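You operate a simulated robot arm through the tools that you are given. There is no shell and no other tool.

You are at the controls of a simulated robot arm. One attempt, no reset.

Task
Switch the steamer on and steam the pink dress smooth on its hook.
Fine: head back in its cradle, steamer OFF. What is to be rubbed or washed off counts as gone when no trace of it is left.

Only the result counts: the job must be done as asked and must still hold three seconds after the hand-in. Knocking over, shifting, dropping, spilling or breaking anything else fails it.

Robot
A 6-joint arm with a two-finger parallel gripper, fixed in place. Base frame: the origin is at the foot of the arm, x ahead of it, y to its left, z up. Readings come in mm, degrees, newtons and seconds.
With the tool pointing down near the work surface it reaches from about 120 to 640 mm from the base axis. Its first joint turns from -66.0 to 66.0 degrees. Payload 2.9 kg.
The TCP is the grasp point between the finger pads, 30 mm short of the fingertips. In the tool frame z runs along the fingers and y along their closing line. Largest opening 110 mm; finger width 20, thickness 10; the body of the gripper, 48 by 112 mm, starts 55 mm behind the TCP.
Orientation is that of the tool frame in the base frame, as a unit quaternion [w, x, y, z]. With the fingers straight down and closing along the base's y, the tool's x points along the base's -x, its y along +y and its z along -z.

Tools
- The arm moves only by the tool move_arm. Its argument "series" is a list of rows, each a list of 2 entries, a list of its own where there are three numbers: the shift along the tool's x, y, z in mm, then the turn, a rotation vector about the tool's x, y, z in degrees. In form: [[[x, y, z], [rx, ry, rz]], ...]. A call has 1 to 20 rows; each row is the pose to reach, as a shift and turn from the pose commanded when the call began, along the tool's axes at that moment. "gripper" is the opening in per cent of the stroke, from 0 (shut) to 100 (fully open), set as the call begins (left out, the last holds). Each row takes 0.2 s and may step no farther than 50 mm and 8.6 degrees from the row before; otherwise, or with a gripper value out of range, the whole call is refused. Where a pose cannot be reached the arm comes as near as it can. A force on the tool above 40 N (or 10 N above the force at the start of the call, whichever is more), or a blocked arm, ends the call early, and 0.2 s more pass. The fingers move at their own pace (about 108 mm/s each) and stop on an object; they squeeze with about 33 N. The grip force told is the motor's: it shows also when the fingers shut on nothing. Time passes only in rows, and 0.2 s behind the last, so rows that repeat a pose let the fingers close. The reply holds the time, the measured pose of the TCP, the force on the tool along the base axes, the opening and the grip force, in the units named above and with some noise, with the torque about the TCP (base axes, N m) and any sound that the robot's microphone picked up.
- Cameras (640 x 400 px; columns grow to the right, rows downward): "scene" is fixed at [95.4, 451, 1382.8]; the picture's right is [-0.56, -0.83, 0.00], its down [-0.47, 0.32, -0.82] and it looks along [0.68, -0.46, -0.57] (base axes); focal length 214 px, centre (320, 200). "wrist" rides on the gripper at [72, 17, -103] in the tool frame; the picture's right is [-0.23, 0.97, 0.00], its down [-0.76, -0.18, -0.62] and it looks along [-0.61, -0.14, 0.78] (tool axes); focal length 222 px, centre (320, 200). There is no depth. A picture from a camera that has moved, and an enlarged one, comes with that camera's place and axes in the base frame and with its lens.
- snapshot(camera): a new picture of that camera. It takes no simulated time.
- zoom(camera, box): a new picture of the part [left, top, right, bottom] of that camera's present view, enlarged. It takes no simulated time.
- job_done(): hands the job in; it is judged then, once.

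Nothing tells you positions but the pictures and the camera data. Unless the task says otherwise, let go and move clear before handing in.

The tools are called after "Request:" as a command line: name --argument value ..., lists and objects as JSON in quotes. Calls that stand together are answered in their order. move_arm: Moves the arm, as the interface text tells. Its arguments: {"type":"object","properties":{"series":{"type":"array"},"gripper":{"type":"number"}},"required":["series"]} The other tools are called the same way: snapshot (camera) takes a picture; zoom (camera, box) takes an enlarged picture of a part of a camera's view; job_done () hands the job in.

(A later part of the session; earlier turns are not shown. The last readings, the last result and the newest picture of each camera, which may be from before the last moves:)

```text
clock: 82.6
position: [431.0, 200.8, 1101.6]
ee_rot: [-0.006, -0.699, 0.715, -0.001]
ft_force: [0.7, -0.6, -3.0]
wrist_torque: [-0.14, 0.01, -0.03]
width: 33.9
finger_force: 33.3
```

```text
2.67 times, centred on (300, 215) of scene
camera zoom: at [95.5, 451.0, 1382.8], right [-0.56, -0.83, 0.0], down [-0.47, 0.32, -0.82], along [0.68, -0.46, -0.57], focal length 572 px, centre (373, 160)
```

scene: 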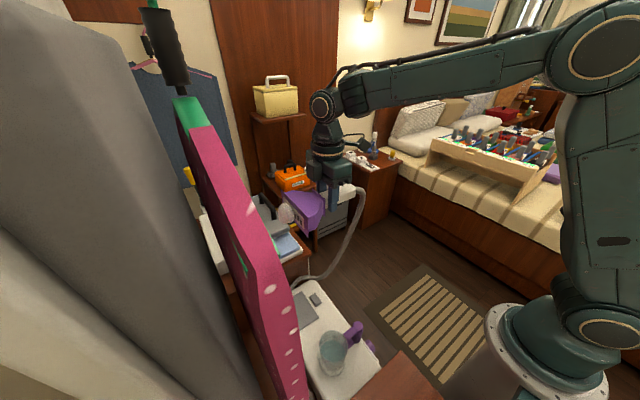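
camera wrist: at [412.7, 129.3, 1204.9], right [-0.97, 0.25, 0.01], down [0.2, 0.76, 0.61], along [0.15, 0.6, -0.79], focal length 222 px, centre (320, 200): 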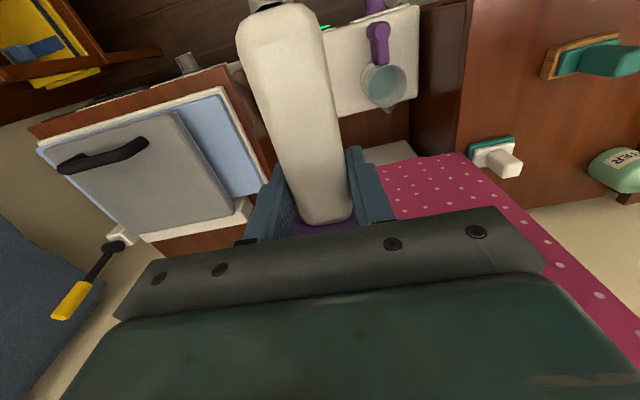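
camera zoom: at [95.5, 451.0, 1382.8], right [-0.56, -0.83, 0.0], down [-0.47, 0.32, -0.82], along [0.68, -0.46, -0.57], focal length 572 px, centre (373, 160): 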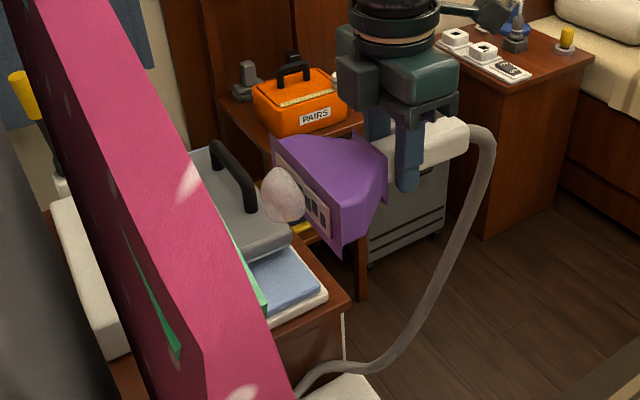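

Steam is puffing from the nozzle face, which sits about 113 mm ahead of the TCP in +y. I'll bring it to about 20 mm from the dress near the right end of the creases.

Request:
move_arm --series '[[[-20, -3, 0], [0, 0, 0]], [[-40, -6, 0], [0, 0, 0]], [[-55, -8, 0], [0, 0, 0]], [[-69, -10, 0], [0, 0, 0]], [[-69, -10, 0], [0, 0, 0]]]'

Request:
snapshot --camera "wrist"

Request:
zoom --camera "scene" --box '[180, 100, 380, 260]'

```text
clock: 83.8
position: [443.3, 270.5, 1100.9]
ee_rot: [-0.006, -0.7, 0.714, 0.0]
ft_force: [0.3, 0.0, -2.5]
wrist_torque: [-0.16, 0.0, 0.01]
width: 33.9
finger_force: 33.2
```

```text
taken
camera wrist: at [424.5, 198.9, 1205.1], right [-0.97, 0.25, 0.01], down [0.2, 0.76, 0.61], along [0.15, 0.6, -0.79], focal length 222 px, centre (320, 200)
```

wrist: 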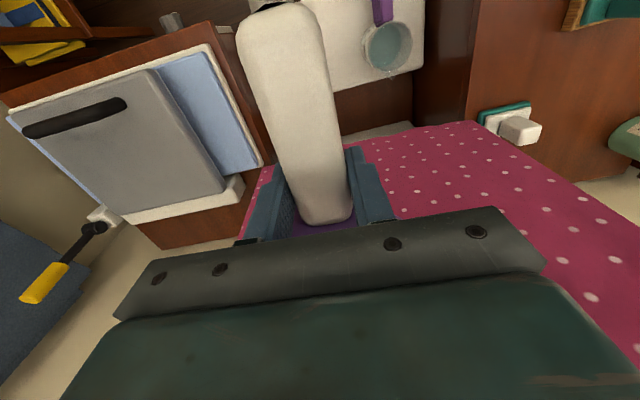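

```text
2.50 times, centred on (280, 180) of scene
camera zoom: at [95.5, 451.0, 1382.8], right [-0.56, -0.83, 0.0], down [-0.47, 0.32, -0.82], along [0.68, -0.46, -0.57], focal length 536 px, centre (420, 250)
```

zoom: 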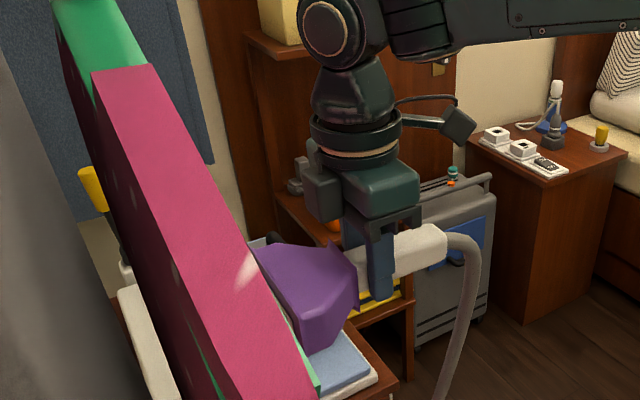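

The gap can't be seen directly from either camera, so I'll creep forward in small steps and watch the force.

Request:
move_arm --series '[[[-3, 0, 0], [0, 0, 0]], [[-6, 0, 0], [0, 0, 0]], [[-9, 0, 0], [0, 0, 0]], [[-9, 0, 0], [0, 0, 0]]]'

Request:
move_arm --series '[[[-2, 0, 0], [0, 0, 0]], [[-4, 0, 0], [0, 0, 0]], [[-5, 0, 0], [0, 0, 0]], [[-5, 0, 0], [0, 0, 0]]]'

Request:
zoom --camera "scene" --box '[180, 100, 380, 260]'

```text
clock: 84.8
position: [442.3, 278.4, 1101.1]
ee_rot: [-0.006, -0.7, 0.714, -0.002]
ft_force: [-0.5, -0.5, -2.7]
wrist_torque: [-0.12, 0.01, -0.01]
width: 33.8
finger_force: 33.3
```

```text
clock: 85.8
position: [442.4, 284.0, 1099.6]
ee_rot: [-0.007, -0.7, 0.714, -0.001]
ft_force: [-0.6, 0.8, -3.2]
wrist_torque: [-0.16, -0.03, 0.0]
width: 33.8
finger_force: 33.0
```

```text
2.50 times, centred on (280, 180) of scene
camera zoom: at [95.5, 451.0, 1382.8], right [-0.56, -0.83, 0.0], down [-0.47, 0.32, -0.82], along [0.68, -0.46, -0.57], focal length 536 px, centre (420, 250)
```

zoom: 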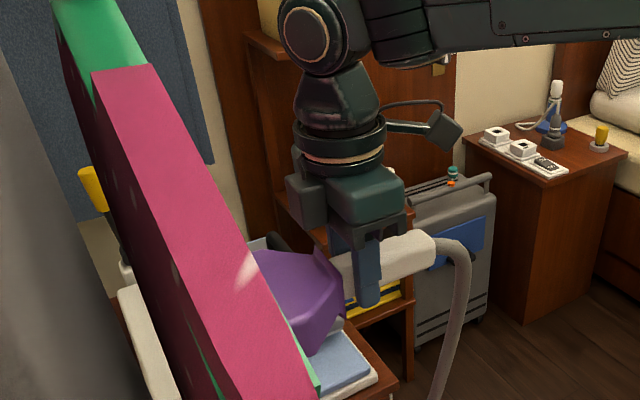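

No contact yet at y=284. I'll do a first slow sweep up the right part of the creases at this distance, then check the effect.

Request:
move_arm --series '[[[0, 0, 10], [0, 0, 0]], [[0, 0, 15], [0, 0, 0]], [[0, 0, 15], [0, 0, 0]], [[0, 0, 5], [0, 0, 0]], [[0, 0, -5], [0, 0, 0]], [[0, 0, -15], [0, 0, 0]], [[0, 0, -25], [0, 0, 0]], [[0, 0, -35], [0, 0, 0]], [[0, 0, -45], [0, 0, 0]], [[0, 0, -55], [0, 0, 0]], [[0, 0, -65], [0, 0, 0]], [[0, 0, -75], [0, 0, 0]], [[0, 0, -85], [0, 0, 0]], [[0, 0, -95], [0, 0, 0]], [[0, 0, -105], [0, 0, 0]], [[0, 0, -115], [0, 0, 0]], [[0, 0, -125], [0, 0, 0]], [[0, 0, -130], [0, 0, 0]], [[0, 0, -130], [0, 0, 0]]]'

```text
clock: 89.8
position: [444.3, 285.5, 1229.1]
ee_rot: [-0.006, -0.699, 0.715, -0.001]
ft_force: [-0.6, 0.1, -3.3]
wrist_torque: [-0.1, 0.02, -0.03]
width: 33.5
finger_force: 33.2
```

No contact. I'll retreat and tilt so the camera can see the creases.

Request:
move_arm --series '[[[30, 3, 0], [0, 0, 0]], [[70, 6, 0], [0, 0, 0]], [[110, 9, 0], [0, 0, 0]], [[150, 12, 0], [0, -5, 0]], [[180, 15, 0], [0, -12, 0]], [[200, 15, 0], [0, -19, 0]], [[220, 15, 0], [0, -25, 0]], [[220, 15, 0], [0, -25, 0]]]'

Request:
snapshot --camera "wrist"

```text
clock: 91.6
position: [436.5, 67.1, 1250.3]
ee_rot: [0.138, -0.684, 0.701, 0.143]
ft_force: [-0.3, 1.0, -3.3]
wrist_torque: [-0.12, 0.0, 0.0]
width: 33.9
finger_force: 33.1
out of reach, approached as far as the arm can: row 4, 5, 6, 7, 8
```

```text
taken
camera wrist: at [416.7, -39.5, 1317.4], right [-0.97, 0.23, 0.1], down [0.2, 0.46, 0.87], along [0.15, 0.86, -0.49], focal length 222 px, centre (320, 200)
```

wrist: 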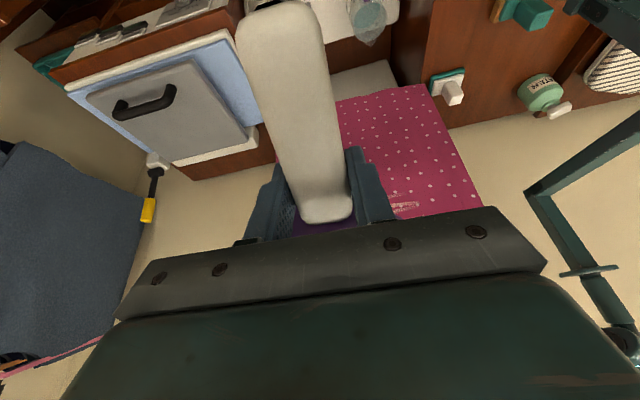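

Request:
zoom --camera "wrist" --box '[320, 80, 500, 220]'

Request:
snapshot --camera "scene"

```text
2.86 times, centred on (410, 150) of wrist
camera zoom: at [416.7, -39.5, 1317.4], right [-0.97, 0.23, 0.1], down [0.2, 0.46, 0.87], along [0.15, 0.86, -0.49], focal length 635 px, centre (63, 343)
```

zoom: 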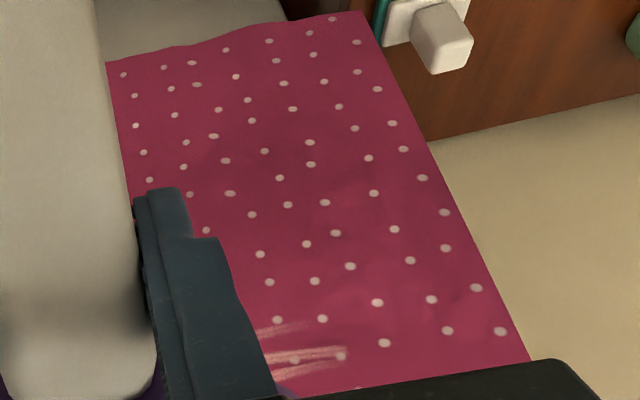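

```text
taken
```

scene: 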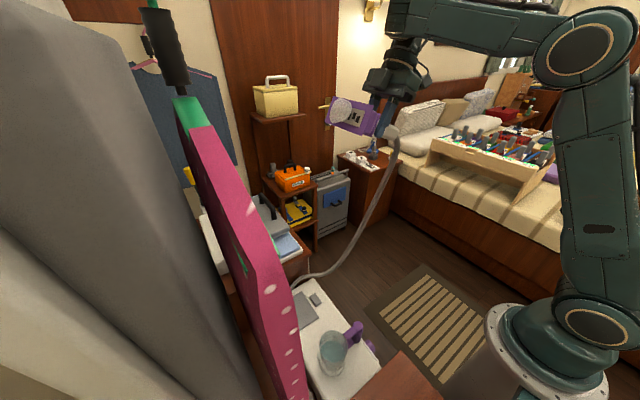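

The lines at lower left remain beyond the area I swept. I'll shift to −x to look at the part I steamed.

Request:
move_arm --series '[[[0, 30, 0], [0, 0, 0]], [[0, 60, 0], [0, 0, 0]], [[0, 90, 0], [0, 0, 0]], [[0, 120, 0], [0, 0, 0]], [[0, 140, 0], [0, 0, 0]], [[0, 140, 0], [0, 0, 0]]]'

Request:
snapshot --camera "wrist"

Request:
zoom --camera "wrist" --box '[140, 80, 320, 240]'

```text
clock: 93.0
position: [303.1, 19.9, 1283.5]
ee_rot: [0.149, -0.684, 0.698, 0.151]
ft_force: [-0.2, -0.4, -4.9]
wrist_torque: [-0.11, 0.02, 0.0]
width: 33.7
finger_force: 32.7
out of reach, approached as far as the arm can: row 1, 2, 3, 4, 5, 6
```

```text
taken
camera wrist: at [284.1, -88.9, 1347.3], right [-0.97, 0.23, 0.1], down [0.19, 0.43, 0.88], along [0.15, 0.87, -0.46], focal length 222 px, centre (320, 200)
```

wrist: 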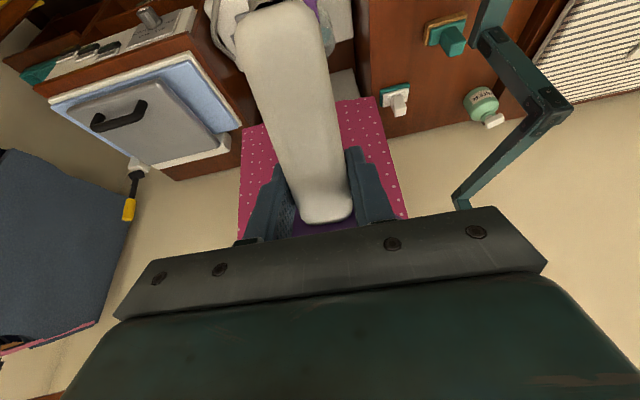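

```text
2.50 times, centred on (230, 160) of wrist
camera zoom: at [284.1, -88.9, 1347.3], right [-0.97, 0.23, 0.1], down [0.19, 0.43, 0.88], along [0.15, 0.87, -0.46], focal length 555 px, centre (545, 300)
```

zoom: 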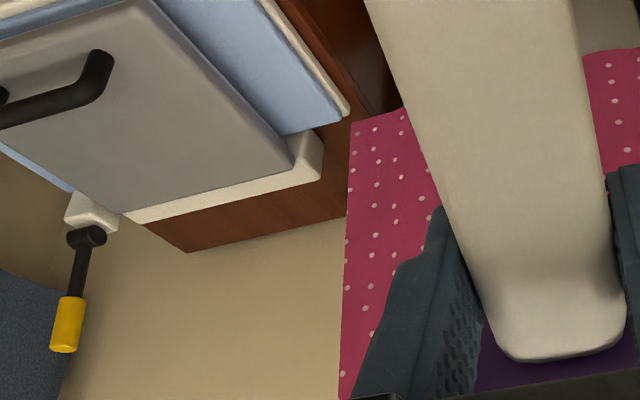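

Request:
snapshot --camera "scene"

Request:
zoom --camera "scene" --box '[360, 0, 640, 180]'

```text
taken
```

scene: 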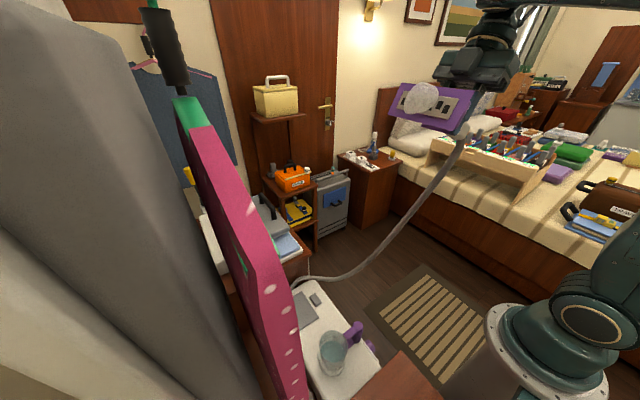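

```text
2.22 times, centred on (500, 90) of scene
camera zoom: at [95.4, 451.0, 1382.8], right [-0.56, -0.83, 0.0], down [-0.47, 0.32, -0.82], along [0.68, -0.46, -0.57], focal length 477 px, centre (-80, 444)
```

zoom: 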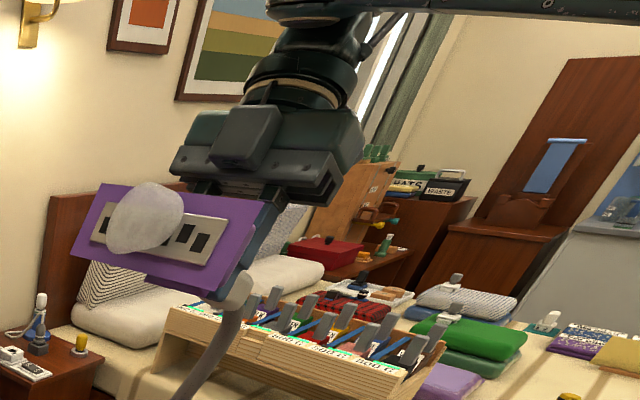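

The head's face shows a slotted steam plate about 85 mm wide. I'll level out again and come back in front of the creases.

Request:
move_arm --series '[[[-12, -14, 22], [0, 3, 0]], [[-25, -27, 44], [0, 7, 0]], [[-37, -41, 65], [0, 11, 0]], [[-50, -55, 87], [0, 15, 0]], [[-62, -68, 109], [0, 19, 0]], [[-75, -82, 130], [0, 23, 0]], [[-87, -95, 152], [0, 24.5, 0]], [[-87, -95, 152], [0, 24.5, 0]]]'

Request:
snapshot --camera "scene"

```text
clock: 94.8
position: [416.5, 110.8, 1212.7]
ee_rot: [-0.005, -0.699, 0.715, 0.003]
ft_force: [-0.4, 0.1, -3.9]
wrist_torque: [-0.14, 0.03, -0.05]
width: 33.9
finger_force: 33.3
out of reach, approached as far as the arm can: row 1, 2, 3, 4, 5, 6, 7, 8
```

```text
taken
```

scene: 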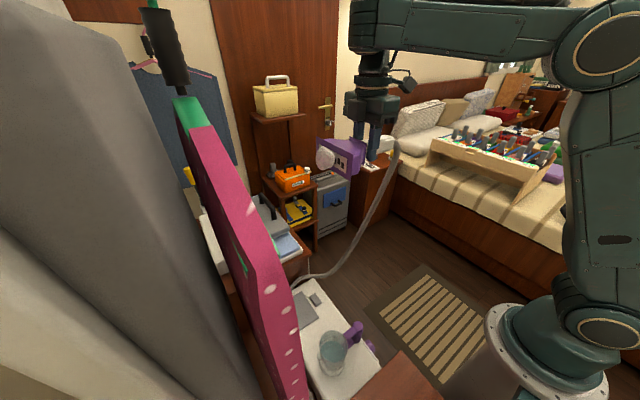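

The wrist has switched back to the awkward solution. I'll repeat what freed it before: go up to about (432, 62, 1298), yaw to +44°, descend a little, then yaw back.

Request:
move_arm --series '[[[15, -4, -22], [0, 0, 0]], [[30, -8, -44], [0, 0, 0]], [[49, -12, -66], [0, 0, 0]], [[49, -16, -85], [0, 0, 6]], [[49, -16, -85], [0, 0, 12]], [[49, -16, -85], [0, 0, 18]], [[49, -16, -85], [0, 0, 24]], [[49, -16, -85], [0, 0, 30]], [[49, -16, -85], [0, 0, 36]], [[49, -16, -85], [0, 0, 42]], [[49, -16, -85], [0, 0, 45]]]'

Request:
snapshot --camera "scene"

Request:
snapshot --camera "wrist"

```text
clock: 97.2
position: [429.1, 63.5, 1294.5]
ee_rot: [-0.004, -0.373, 0.928, 0.0]
ft_force: [0.8, 0.4, -3.2]
wrist_torque: [-0.07, 0.08, -0.02]
width: 33.9
finger_force: 33.4
out of reach, approached as far as the arm can: row 1
```

```text
taken
```

scene: 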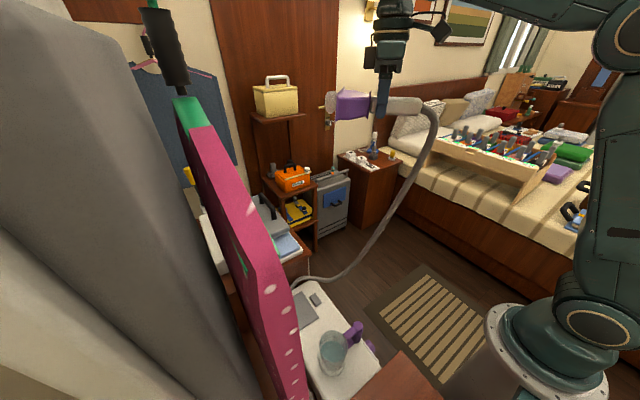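

```text
taken
camera wrist: at [364.8, 26.1, 1398.3], right [-0.51, 0.86, 0.0], down [0.68, 0.4, 0.62], along [0.53, 0.32, -0.79], focal length 222 px, centre (320, 200)
```

wrist: 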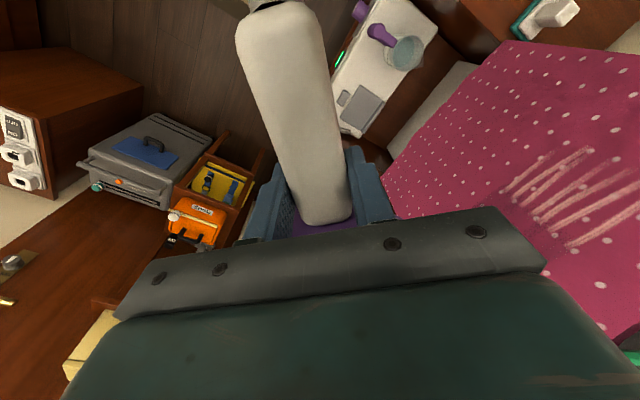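

From here the creases are clearly visible past the handle, so I'll zoom in.

Request:
zoom --camera "wrist" --box '[440, 100, 640, 280]'

```text
2.22 times, centred on (540, 190) of wrist
camera zoom: at [364.8, 26.1, 1398.3], right [-0.51, 0.86, 0.0], down [0.68, 0.4, 0.62], along [0.53, 0.32, -0.79], focal length 494 px, centre (-169, 222)
```

zoom: 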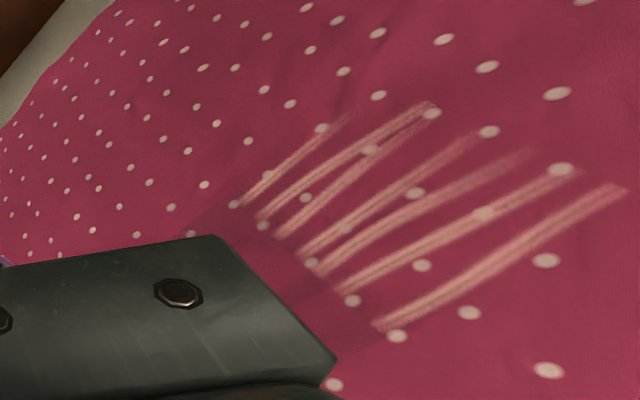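

The steam works: the swept band (x>396) is smooth and damp. The remaining creases span x≈288–396, z≈1085–1218. Next I'll continue the yaw to +44° to recover the good wrist solution.

Request:
move_arm --series '[[[0, 0, 0], [0, 0, 8]], [[0, 0, 0], [0, 0, 16]], [[0, 0, 0], [0, 0, 24]], [[0, 0, 0], [0, 0, 32]], [[0, 0, 0], [0, 0, 40]], [[0, 0, 0], [0, 0, 48]], [[0, 0, 0], [0, 0, 56]], [[0, 0, 0], [0, 0, 64]], [[0, 0, 0], [0, 0, 72]], [[0, 0, 0], [0, 0, 80]], [[0, 0, 0], [0, 0, 88]], [[0, 0, 0], [0, 0, 88]]]'

Request:
snapshot --camera "scene"

```text
clock: 99.8
position: [428.1, 63.8, 1295.7]
ee_rot: [-0.003, 0.376, 0.926, -0.002]
ft_force: [-0.6, 0.1, -3.0]
wrist_torque: [0.08, 0.1, 0.03]
width: 33.7
finger_force: 33.4
```

```text
taken
```

scene: 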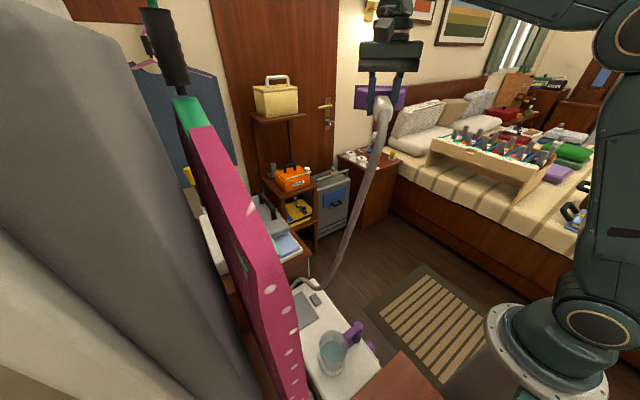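

Now down in steps, as before, to test that the inner region is reachable.

Request:
move_arm --series '[[[0, 0, 20], [0, 0, 0]], [[0, 0, 40], [0, 0, 0]], [[0, 0, 60], [0, 0, 0]], [[0, 0, 80], [0, 0, 0]], [[0, 0, 100], [0, 0, 0]], [[0, 0, 120], [0, 0, 0]], [[0, 0, 150], [0, 0, 0]], [[0, 0, 180], [0, 0, 0]], [[0, 0, 210], [0, 0, 0]], [[0, 0, 240], [0, 0, 0]], [[0, 0, 240], [0, 0, 0]]]'

Request:
snapshot --camera "scene"

```text
clock: 102.2
position: [425.5, 62.7, 1054.2]
ee_rot: [-0.004, 0.377, 0.926, -0.001]
ft_force: [-0.8, 0.3, -2.5]
wrist_torque: [0.08, 0.08, 0.02]
width: 33.9
finger_force: 33.2
```

```text
taken
```

scene: 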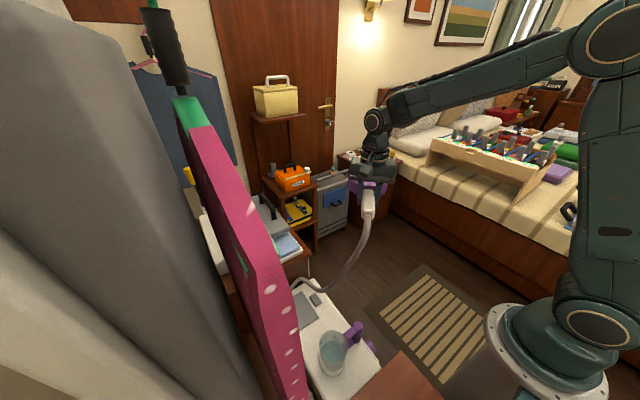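

Good wrist solution recovered. I'll yaw back so the nozzle faces the dress.

Request:
move_arm --series '[[[0, 0, 0], [0, 0, -8]], [[0, 0, 0], [0, 0, -16]], [[0, 0, 0], [0, 0, -24]], [[0, 0, 0], [0, 0, -32]], [[0, 0, 0], [0, 0, -40]], [[0, 0, 0], [0, 0, -48]], [[0, 0, 0], [0, 0, -56]], [[0, 0, 0], [0, 0, -64]], [[0, 0, 0], [0, 0, -72]], [[0, 0, 0], [0, 0, -80]], [[0, 0, 0], [0, 0, -88]], [[0, 0, 0], [0, 0, -96]], [[0, 0, 0], [0, 0, -104]], [[0, 0, 0], [0, 0, -112]], [[0, 0, 0], [0, 0, -120]], [[0, 0, 0], [0, 0, -128]], [[0, 0, 0], [0, 0, -133.4]], [[0, 0, 0], [0, 0, -133.4]]]'

Request:
snapshot --camera "scene"

```text
clock: 106.0
position: [426.1, 62.5, 1054.7]
ee_rot: [-0.003, -0.703, 0.712, 0.002]
ft_force: [0.3, -0.2, -3.0]
wrist_torque: [-0.09, 0.0, -0.01]
width: 33.7
finger_force: 33.3
```

```text
taken
```

scene: 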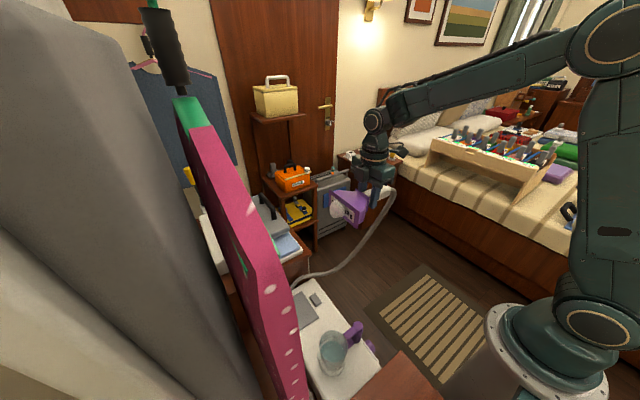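

Nozzle faces +y again. Moving in front of the middle part of the remaining creases, x=350.

Request:
move_arm --series '[[[-33, 16, -4], [0, 0, 0]], [[-66, 32, -8], [0, 0, 0]], [[-100, 47, -12], [0, 0, 0]], [[-133, 62, -16], [0, 0, 0]], [[-166, 78, -20], [0, 0, 0]], [[-190, 78, -20], [0, 0, 0]], [[-210, 78, -20], [0, 0, 0]], [[-220, 78, -20], [0, 0, 0]], [[-220, 78, -20], [0, 0, 0]]]'

```text
clock: 108.0
position: [351.1, 284.6, 1074.3]
ee_rot: [-0.004, -0.702, 0.712, 0.003]
ft_force: [0.0, 0.4, -3.5]
wrist_torque: [-0.11, -0.01, 0.0]
width: 33.8
finger_force: 33.4
```

Request:
move_arm --series '[[[0, 0, -8], [0, 0, 0]], [[0, 0, -16], [0, 0, 0]], [[0, 0, -24], [0, 0, 0]], [[0, 0, -32], [0, 0, 0]], [[0, 0, -40], [0, 0, 0]], [[0, 0, -48], [0, 0, 0]], [[0, 0, -56], [0, 0, 0]], [[0, 0, -64], [0, 0, 0]], [[0, 0, -72], [0, 0, 0]], [[0, 0, -80], [0, 0, 0]], [[0, 0, -88], [0, 0, 0]], [[0, 0, -96], [0, 0, 0]], [[0, 0, -104], [0, 0, 0]], [[0, 0, -112], [0, 0, 0]], [[0, 0, -120], [0, 0, 0]], [[0, 0, -128], [0, 0, 0]], [[0, 0, -136], [0, 0, 0]], [[0, 0, -144], [0, 0, 0]], [[0, 0, -152], [0, 0, 0]], [[0, 0, -158], [0, 0, 0]]]'

Request:
snapshot --camera "scene"

```text
clock: 112.2
position: [353.6, 284.7, 1232.8]
ee_rot: [-0.003, -0.702, 0.712, 0.002]
ft_force: [-0.2, -0.1, -3.5]
wrist_torque: [-0.11, -0.03, -0.04]
width: 33.9
finger_force: 33.3
```

```text
taken
```

scene: 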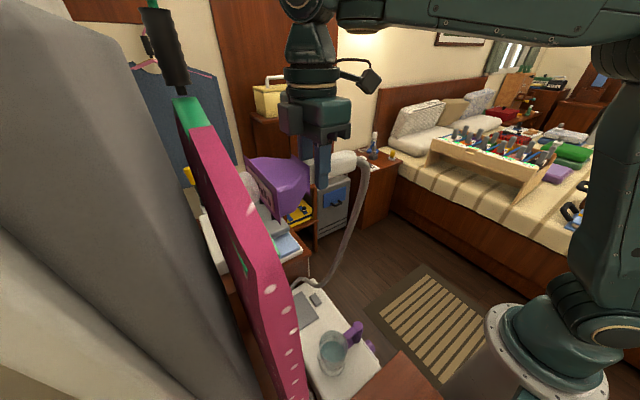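

Going well. Next pass: shift to x≈300 and sweep down.

Request:
move_arm --series '[[[0, 20, 0], [0, 0, 0]], [[0, 40, 0], [0, 0, 0]], [[0, 54, 0], [0, 0, 0]], [[0, 54, 9], [0, 0, 0]], [[0, 54, 18], [0, 0, 0]], [[0, 54, 27], [0, 0, 0]], [[0, 54, 36], [0, 0, 0]], [[0, 54, 45], [0, 0, 0]], [[0, 54, 54], [0, 0, 0]], [[0, 54, 63], [0, 0, 0]], [[0, 54, 72], [0, 0, 0]], [[0, 54, 81], [0, 0, 0]], [[0, 54, 90], [0, 0, 0]], [[0, 54, 99], [0, 0, 0]], [[0, 54, 108], [0, 0, 0]], [[0, 54, 117], [0, 0, 0]], [[0, 54, 126], [0, 0, 0]], [[0, 54, 135], [0, 0, 0]], [[0, 54, 146], [0, 0, 0]], [[0, 54, 157], [0, 0, 0]]]'

Request:
snapshot --camera "scene"

```text
clock: 116.4
position: [332.9, 315.2, 1197.9]
ee_rot: [-0.004, -0.702, 0.712, 0.002]
ft_force: [0.3, 0.2, -3.0]
wrist_torque: [-0.12, 0.01, -0.02]
width: 33.8
finger_force: 33.3
out of reach, approached as far as the arm can: row 4, 5, 6, 7, 8, 9, 10, 11, 12, 13, 14, 15, 16, 17, 18, 19, 20
```

```text
taken
```

scene: 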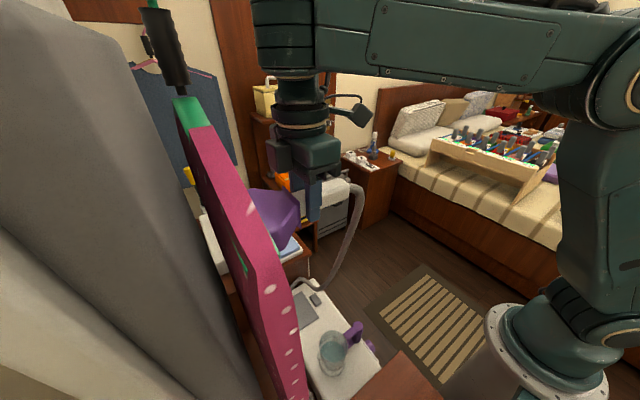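

The wrist switched again near the top and slid along its limit, though without touching anything. I'll retreat, check the creases from the good viewpoint, and reset the wrist.

Request:
move_arm --series '[[[20, -5, -20], [0, 0, 0]], [[50, -15, -40], [0, 0, 0]], [[85, -30, -60], [0, 0, 0]], [[120, -45, -75], [0, 0, 0]], [[155, -60, -85], [0, 0, 0]], [[190, -75, -92], [0, 0, 0]], [[220, -90, -97], [0, 0, 4]], [[251, -100, -97], [0, 0, 10]], [[251, -100, -97], [0, 0, 16]], [[251, -100, -97], [0, 0, 22]], [[251, -100, -97], [0, 0, 28]], [[251, -100, -97], [0, 0, 34]], [[251, -100, -97], [0, 0, 40]], [[251, -100, -97], [0, 0, 45]], [[251, -100, -97], [0, 0, 45]]]'

Request:
zoom --camera "wrist" --box '[440, 100, 640, 280]'

Request:
snapshot --camera "wrist"

```text
clock: 119.6
position: [429.5, 62.3, 1293.8]
ee_rot: [-0.003, -0.376, 0.927, 0.0]
ft_force: [0.4, 0.2, -3.0]
wrist_torque: [-0.06, 0.08, 0.01]
width: 33.7
finger_force: 33.3
```

```text
2.22 times, centred on (540, 190) of wrist
camera zoom: at [365.2, 23.4, 1397.1], right [-0.51, 0.86, 0.0], down [0.68, 0.4, 0.62], along [0.53, 0.32, -0.79], focal length 494 px, centre (-169, 222)
```

zoom: 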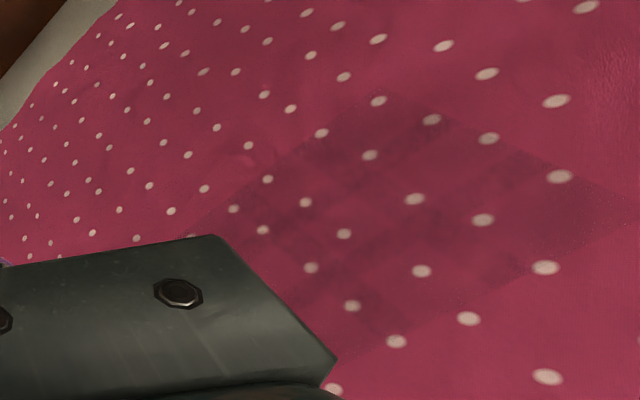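

```text
taken
camera wrist: at [365.2, 23.4, 1397.1], right [-0.51, 0.86, 0.0], down [0.68, 0.4, 0.62], along [0.53, 0.32, -0.79], focal length 222 px, centre (320, 200)
```

wrist: 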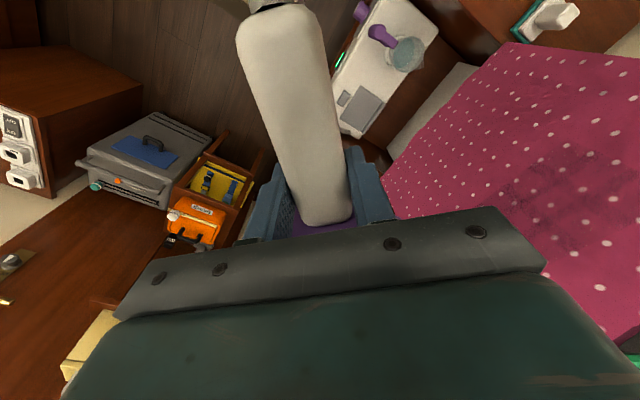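

The creases appear completely gone; only a damp patch shows. I'll zoom for any residue.

Request:
zoom --camera "wrist" --box '[540, 130, 640, 220]'

Request:
zoom --camera "wrist" --box '[480, 170, 600, 280]'

Request:
zoom --camera "wrist" --box '[420, 110, 540, 220]'

```text
4.44 times, centred on (590, 175) of wrist
camera zoom: at [365.2, 23.4, 1397.1], right [-0.51, 0.86, 0.0], down [0.68, 0.4, 0.62], along [0.53, 0.32, -0.79], focal length 987 px, centre (-880, 311)
```

zoom: 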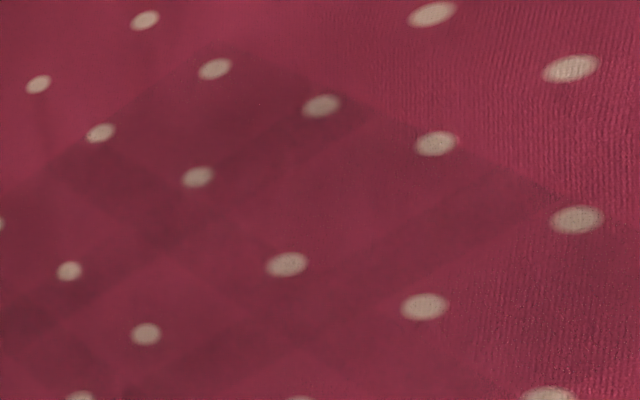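

```text
3.64 times, centred on (540, 225) of wrist
camera zoom: at [365.2, 23.4, 1397.1], right [-0.51, 0.86, 0.0], down [0.68, 0.4, 0.62], along [0.53, 0.32, -0.79], focal length 808 px, centre (-480, 109)
```

zoom: 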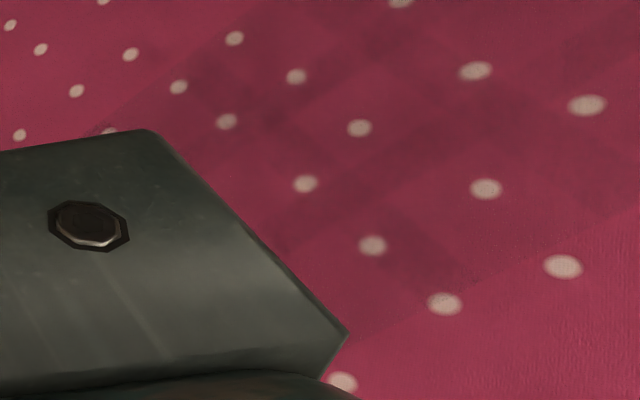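

```text
3.64 times, centred on (480, 165) of wrist
camera zoom: at [365.2, 23.4, 1397.1], right [-0.51, 0.86, 0.0], down [0.68, 0.4, 0.62], along [0.53, 0.32, -0.79], focal length 808 px, centre (-262, 327)
```

zoom: 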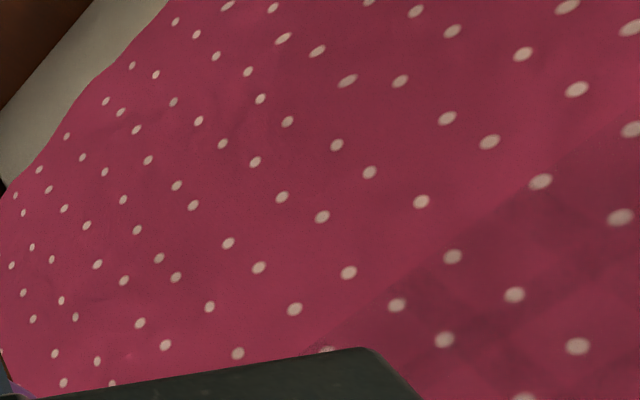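

The visible part is clean. On the way through the wrist reset I'll stop at yaw 0 to inspect the right-hand (+x) ends too.

Request:
move_arm --series '[[[0, 0, 0], [0, 0, 8]], [[0, 0, 0], [0, 0, 16]], [[0, 0, 0], [0, 0, 24]], [[0, 0, 0], [0, 0, 32]], [[0, 0, 0], [0, 0, 38]], [[0, 0, 0], [0, 0, 38]]]'

Request:
snapshot --camera "wrist"

Request:
zoom --camera "wrist" --box '[430, 0, 640, 160]'

```text
clock: 121.0
position: [428.7, 62.2, 1295.2]
ee_rot: [-0.004, -0.053, 0.999, 0.0]
ft_force: [-0.1, -0.5, -2.6]
wrist_torque: [-0.01, 0.13, -0.01]
width: 33.6
finger_force: 32.7
```

```text
taken
camera wrist: at [355.4, 71.1, 1397.6], right [0.12, 0.99, 0.0], down [0.78, -0.1, 0.62], along [0.61, -0.08, -0.79], focal length 222 px, centre (320, 200)
```

wrist: 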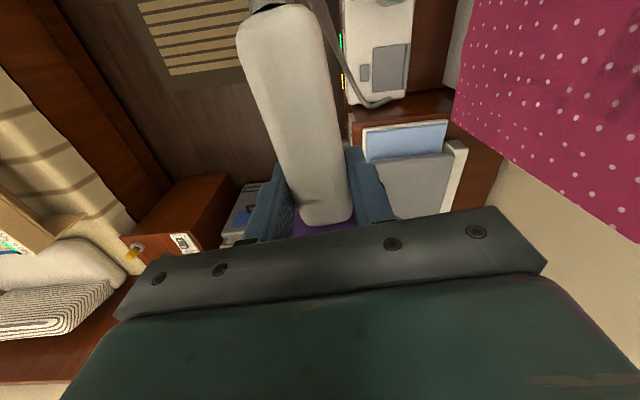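

```text
2.50 times, centred on (535, 80) of wrist
camera zoom: at [355.4, 71.1, 1397.6], right [0.12, 0.99, 0.0], down [0.78, -0.1, 0.62], along [0.61, -0.08, -0.79], focal length 555 px, centre (-218, 500)
```

zoom: 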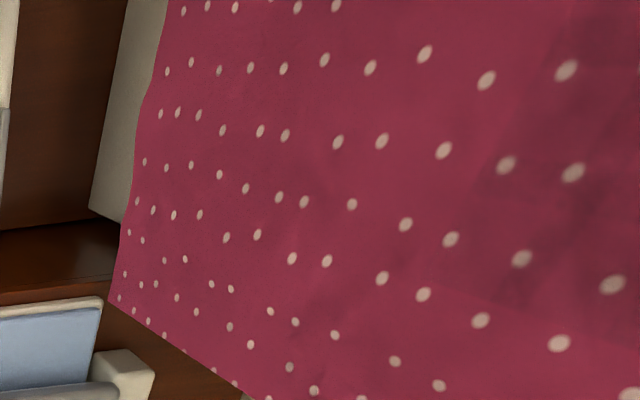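

Clean here too. One more angle, about −23° yaw, to see the upper right corner of the crease area.

Request:
move_arm --series '[[[0, 0, 0], [0, 0, -8]], [[0, 0, 0], [0, 0, -15]], [[0, 0, 0], [0, 0, -15]]]'

Request:
snapshot --camera "wrist"

Request:
zoom --camera "wrist" --box '[460, 60, 640, 260]'

```text
clock: 121.8
position: [429.5, 63.6, 1295.5]
ee_rot: [-0.005, -0.185, 0.983, 0.0]
ft_force: [0.2, -0.1, -3.1]
wrist_torque: [-0.07, 0.1, -0.04]
width: 33.9
finger_force: 33.3
```

```text
taken
camera wrist: at [355.9, 51.6, 1397.7], right [-0.14, 0.99, 0.0], down [0.78, 0.11, 0.62], along [0.61, 0.09, -0.79], focal length 222 px, centre (320, 200)
```

wrist: 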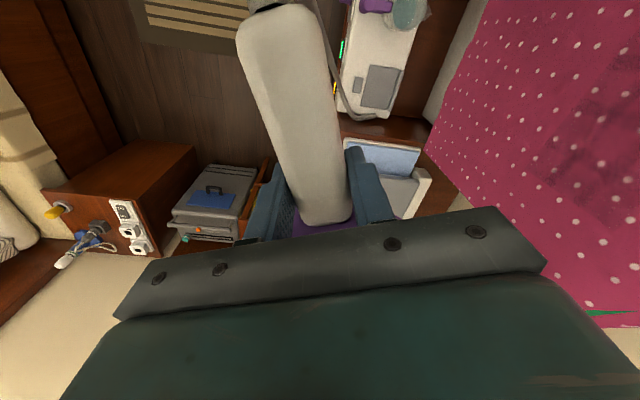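

```text
2.00 times, centred on (550, 160) of wrist
camera zoom: at [355.9, 51.6, 1397.7], right [-0.14, 0.99, 0.0], down [0.78, 0.11, 0.62], along [0.61, 0.09, -0.79], focal length 444 px, centre (-140, 280)
```

zoom: 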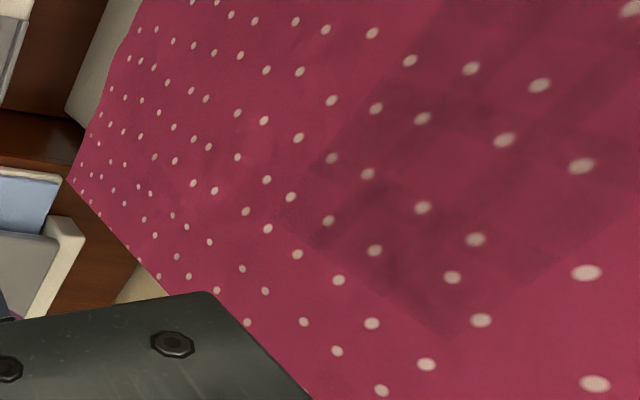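

The whole damp patch is visible and completely smooth. Now I'll return the head: reset the wrist (yaw +44°), descend, and yaw back.

Request:
move_arm --series '[[[0, 0, 0], [0, 0, 8]], [[0, 0, 0], [0, 0, 16]], [[0, 0, 0], [0, 0, 24]], [[0, 0, 0], [0, 0, 32]], [[0, 0, 0], [0, 0, 40]], [[0, 0, 0], [0, 0, 48]], [[0, 0, 0], [0, 0, 56]], [[0, 0, 0], [0, 0, 65]], [[0, 0, 0], [0, 0, 65]]]'

Request:
move_arm --series '[[[0, 0, 20], [0, 0, 0]], [[0, 0, 40], [0, 0, 0]], [[0, 0, 60], [0, 0, 0]], [[0, 0, 80], [0, 0, 0]], [[0, 0, 100], [0, 0, 0]], [[0, 0, 120], [0, 0, 0]], [[0, 0, 150], [0, 0, 0]], [[0, 0, 180], [0, 0, 0]], [[0, 0, 210], [0, 0, 0]], [[0, 0, 240], [0, 0, 0]], [[0, 0, 240], [0, 0, 0]]]'

Request:
snapshot --camera "scene"

```text
refused: row 8 steps farther than a row can; nothing moved
```

```text
clock: 124.2
position: [428.3, 61.3, 1051.5]
ee_rot: [-0.004, -0.184, 0.983, 0.0]
ft_force: [-1.1, 0.6, -3.1]
wrist_torque: [-0.06, 0.12, -0.03]
width: 33.8
finger_force: 32.8
```

```text
taken
```

scene: 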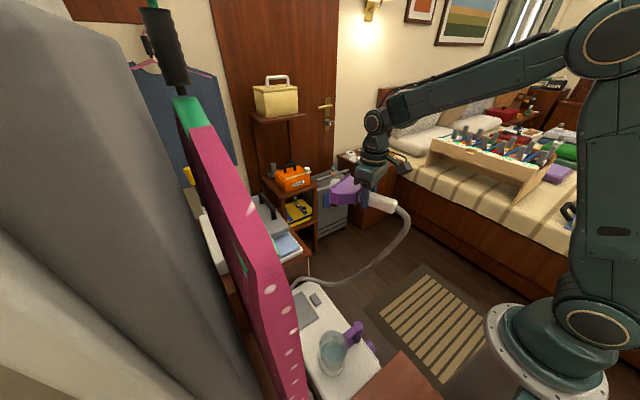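

The yaw call was refused, but the wrist had already switched to the good solution, so the descent worked. I'll yaw back to −88.9° now.

Request:
move_arm --series '[[[0, 0, 0], [0, 0, -8]], [[0, 0, 0], [0, 0, -16]], [[0, 0, 0], [0, 0, -24]], [[0, 0, 0], [0, 0, -32]], [[0, 0, 0], [0, 0, -40]], [[0, 0, 0], [0, 0, -48]], [[0, 0, 0], [0, 0, -56]], [[0, 0, 0], [0, 0, -64]], [[0, 0, 0], [0, 0, -67.7]], [[0, 0, 0], [0, 0, -67.7]]]'

```text
clock: 126.4
position: [427.3, 62.4, 1052.9]
ee_rot: [-0.003, -0.701, 0.714, 0.002]
ft_force: [0.4, 1.1, -2.2]
wrist_torque: [-0.15, -0.01, 0.03]
width: 34.0
finger_force: 33.2
```

Descending toward the cradle, staying back at first.

Request:
move_arm --series '[[[-9, -7, 35], [0, 0, 0]], [[-18, -14, 70], [0, 0, 0]], [[-27, -21, 105], [0, 0, 0]], [[-36, -28, 140], [0, 0.5, 0]], [[-45, -34, 175], [0, 0.5, 0]], [[-54, -41, 210], [0, 0.5, 0]], [[-63, -48, 245], [0, 0.5, 0]], [[-72, -55, 280], [0, 0.5, 0]], [[-81, -62, 310], [0, 0.5, 0]], [[-90, -68, 332], [0, 0.5, 0]], [[-90, -68, 332], [0, 0.5, 0]]]'

Request:
snapshot --camera "wrist"

Request:
zoom --camera "scene" --box '[220, 180, 400, 340]'

```text
clock: 128.8
position: [495.3, 149.6, 721.9]
ee_rot: [-0.006, -0.7, 0.714, -0.002]
ft_force: [-0.3, 0.1, -3.7]
wrist_torque: [-0.13, -0.04, 0.01]
width: 33.9
finger_force: 32.7
```

```text
taken
camera wrist: at [476.4, 78.5, 826.1], right [-0.97, 0.25, 0.0], down [0.2, 0.76, 0.61], along [0.15, 0.6, -0.79], focal length 222 px, centre (320, 200)
```

wrist: 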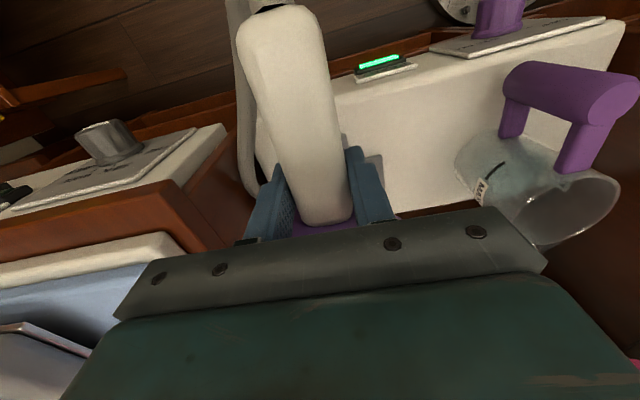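

```text
2.50 times, centred on (310, 260) of scene
camera zoom: at [95.5, 451.0, 1382.8], right [-0.56, -0.83, 0.0], down [-0.47, 0.32, -0.82], along [0.68, -0.46, -0.57], focal length 536 px, centre (345, 50)
```

zoom: 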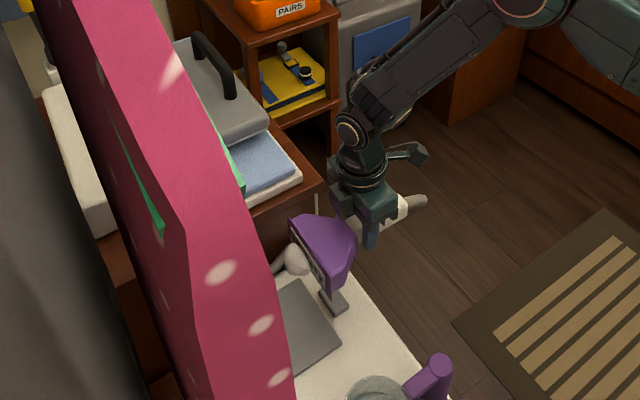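

Request:
move_arm --series '[[[-20, 0.5, 10], [0, 0, 0]], [[-40, 1, 22], [0, 0, 0]], [[-60, 1.5, 35], [0, 0, 0]], [[-81, 2, 48], [0, 0, 0]], [[-81, 2, 62], [0, 0, 0]], [[-81, 2, 62], [0, 0, 0]]]'

Request:
snapshot --camera "wrist"

Request:
zoom --camera "scene" --box '[240, 200, 400, 340]'

```text
clock: 130.2
position: [492.2, 229.9, 657.5]
ee_rot: [-0.006, -0.7, 0.714, -0.001]
ft_force: [1.1, 0.9, -3.0]
wrist_torque: [-0.12, 0.01, -0.01]
width: 33.7
finger_force: 32.8
```

```text
taken
camera wrist: at [474.3, 158.5, 762.3], right [-0.97, 0.25, 0.01], down [0.2, 0.76, 0.61], along [0.15, 0.6, -0.79], focal length 222 px, centre (320, 200)
```

wrist: 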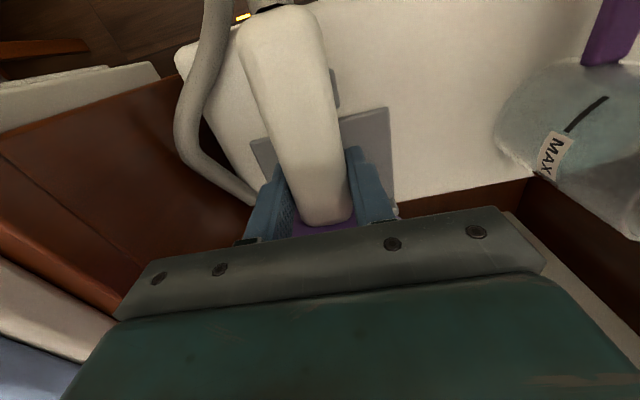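

```text
2.86 times, centred on (320, 270) of scene
camera zoom: at [95.5, 451.0, 1382.8], right [-0.56, -0.83, 0.0], down [-0.47, 0.32, -0.82], along [0.68, -0.46, -0.57], focal length 613 px, centre (320, 0)
```

zoom: 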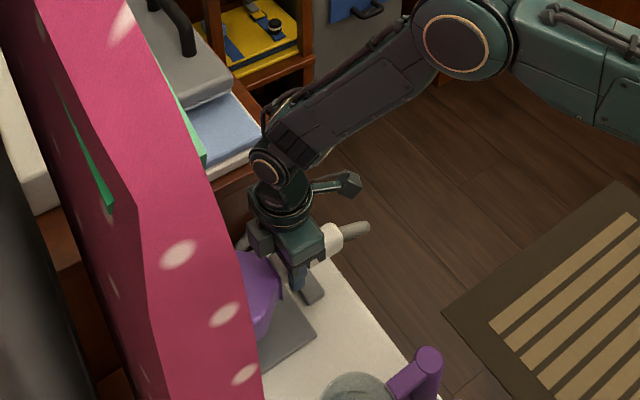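

Nearly identical to the lift-off view, just 2.5 mm off in x. I'll correct and lower slowly into the cradle.

Request:
move_arm --series '[[[-0.5, -2.6, 0], [0, 0, 0]], [[-0.5, -2.6, 15], [0, 0, 0]], [[-0.5, -2.6, 30], [0, 0, 0]], [[-0.5, -2.6, 40], [0, 0, 0]], [[-0.5, -2.6, 48], [0, 0, 0]], [[-0.5, -2.6, 53], [0, 0, 0]], [[-0.5, -2.6, 53], [0, 0, 0]]]'

Request:
snapshot --camera "wrist"

```text
clock: 131.8
position: [495.5, 230.3, 605.3]
ee_rot: [-0.006, -0.7, 0.714, -0.001]
ft_force: [0.4, 0.7, -2.6]
wrist_torque: [-0.1, 0.0, -0.02]
width: 34.0
finger_force: 32.8
```

```text
taken
camera wrist: at [477.4, 159.0, 709.4], right [-0.97, 0.25, 0.01], down [0.2, 0.76, 0.61], along [0.15, 0.6, -0.79], focal length 222 px, centre (320, 200)
```

wrist: 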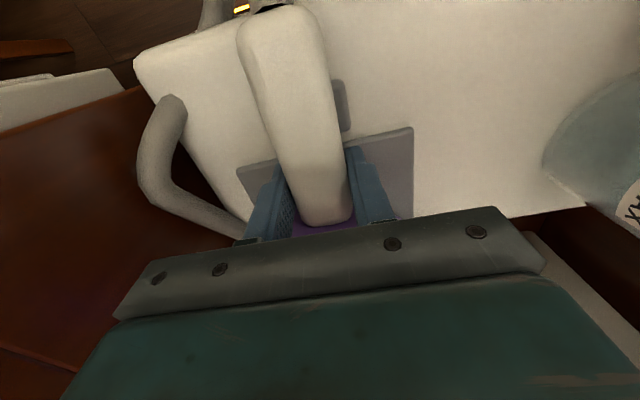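

Request:
move_arm --series '[[[0, 0.5, 2], [0, 0, 0]], [[0, 0.5, 4], [0, 0, 0]], [[0, 0.5, 5.5], [0, 0, 0]], [[0, 0.5, 5.5], [0, 0, 0]]]'

```text
clock: 132.8
position: [494.2, 231.4, 601.0]
ee_rot: [-0.006, -0.7, 0.714, -0.001]
ft_force: [-0.5, -0.4, -3.8]
wrist_torque: [-0.14, 0.0, 0.0]
width: 33.9
finger_force: 33.3
```

Request:
move_arm --series '[[[0.8, 0, 1], [0, 0, 0]], [[0.8, 0, 2], [0, 0, 0]], [[0.8, 0, 2], [0, 0, 0]]]'

```text
clock: 133.6
position: [497.5, 229.6, 599.7]
ee_rot: [-0.006, -0.7, 0.714, -0.001]
ft_force: [-3.9, 2.2, 10.5]
wrist_torque: [0.83, -0.7, 0.24]
width: 34.1
finger_force: 33.2
```

Request:
move_arm --series '[[[0, 0, -0.5], [0, 0, 0]]]'

Request:
zoom --camera "wrist" --box '[220, 60, 420, 240]'

```text
clock: 134.0
position: [497.6, 229.4, 598.4]
ee_rot: [-0.005, -0.7, 0.714, -0.001]
ft_force: [0.4, 2.9, 8.7]
wrist_torque: [0.69, -0.47, 0.15]
width: 33.7
finger_force: 32.7
```

```text
2.22 times, centred on (320, 150) of wrist
camera zoom: at [478.2, 158.3, 702.7], right [-0.97, 0.25, 0.0], down [0.2, 0.76, 0.62], along [0.15, 0.6, -0.79], focal length 494 px, centre (320, 311)
```

zoom: 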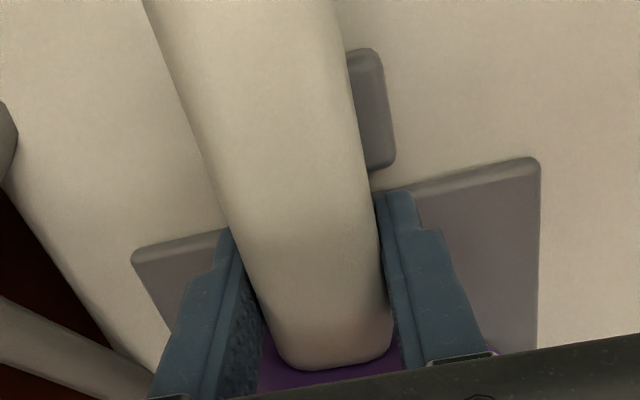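

The handle is about 3 mm too far in +x compared with pick-up. I'll lift 4 mm, correct, and set down again.

Request:
move_arm --series '[[[0, 0, -2], [0, 0, 0]], [[0, 1.5, -4], [0, 0, 0]], [[0, 3, -4], [0, 0, 0]], [[0, 3, -4], [0, 0, 0]]]'

Request:
move_arm --series '[[[0, 0, 1], [0, 0, 0]], [[0, 0, 2], [0, 0, 0]], [[0, 0, 2], [0, 0, 0]]]'

```text
clock: 135.0
position: [492.8, 230.4, 601.6]
ee_rot: [-0.006, -0.701, 0.713, -0.001]
ft_force: [0.1, 0.0, -2.5]
wrist_torque: [-0.12, 0.02, 0.0]
width: 33.7
finger_force: 32.9
```

```text
clock: 135.8
position: [492.1, 229.1, 600.1]
ee_rot: [-0.006, -0.7, 0.714, -0.001]
ft_force: [0.1, -0.1, -3.2]
wrist_torque: [-0.13, 0.02, -0.01]
width: 33.5
finger_force: 33.3
```

Request:
move_arm --series '[[[-0.8, -1, 0], [0, 0, 0]], [[-0.8, -2, 0], [0, 0, 0]], [[-0.8, -2, 0.7], [0, 0, 0]], [[-0.8, -2, 0.7], [0, 0, 0]]]'

Request:
move_arm --series '[[[0, 0, 0], [0, 0, 0]], [[0, 0, 0], [0, 0, 0]]]'

Request:
snapshot --camera "wrist"

```text
clock: 136.8
position: [495.1, 230.5, 598.5]
ee_rot: [-0.006, -0.7, 0.715, -0.001]
ft_force: [-0.5, -1.4, 2.2]
wrist_torque: [0.16, -0.26, 0.01]
width: 33.8
finger_force: 33.3
```

```text
clock: 137.4
position: [494.4, 229.8, 598.6]
ee_rot: [-0.006, -0.7, 0.714, -0.002]
ft_force: [0.6, -2.2, 2.5]
wrist_torque: [0.22, -0.36, -0.05]
width: 33.8
finger_force: 32.8
```

```text
taken
camera wrist: at [476.7, 158.9, 703.1], right [-0.97, 0.25, 0.0], down [0.2, 0.76, 0.61], along [0.15, 0.6, -0.79], focal length 222 px, centre (320, 200)
```

wrist: 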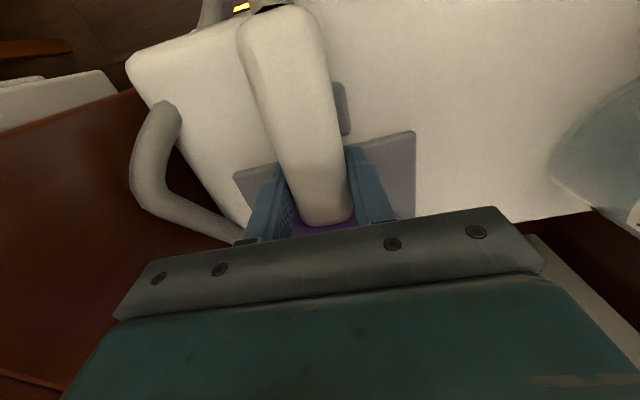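

It matches the pick-up view and rests with light load. Releasing now.

Request:
move_arm --series '[[[0, 0, 0], [0, 0, 0]], [[0, 0, 0], [0, 0, 0]], [[0, 0, -3], [0, 0, 0]], [[0, 0, -3], [0, 0, 0]]]' --gripper 58

Request:
snapshot --camera "wrist"

```text
clock: 138.4
position: [494.9, 229.8, 602.5]
ee_rot: [-0.007, -0.7, 0.714, -0.001]
ft_force: [0.0, -0.2, 1.2]
wrist_torque: [0.03, 0.0, 0.01]
width: 63.8
finger_force: 0.1
```

```text
taken
camera wrist: at [476.4, 158.7, 706.0], right [-0.97, 0.25, 0.01], down [0.2, 0.76, 0.61], along [0.15, 0.6, -0.79], focal length 222 px, centre (320, 200)
```

wrist: 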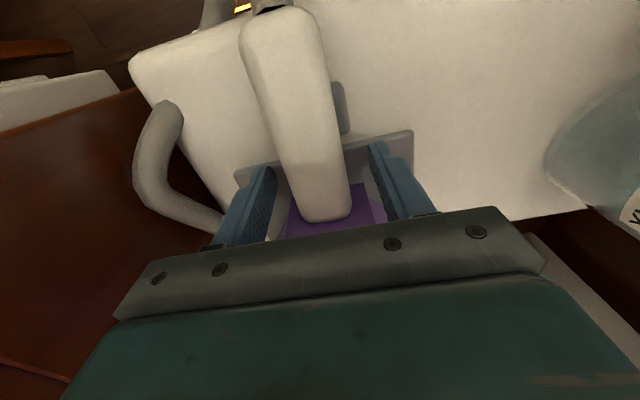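

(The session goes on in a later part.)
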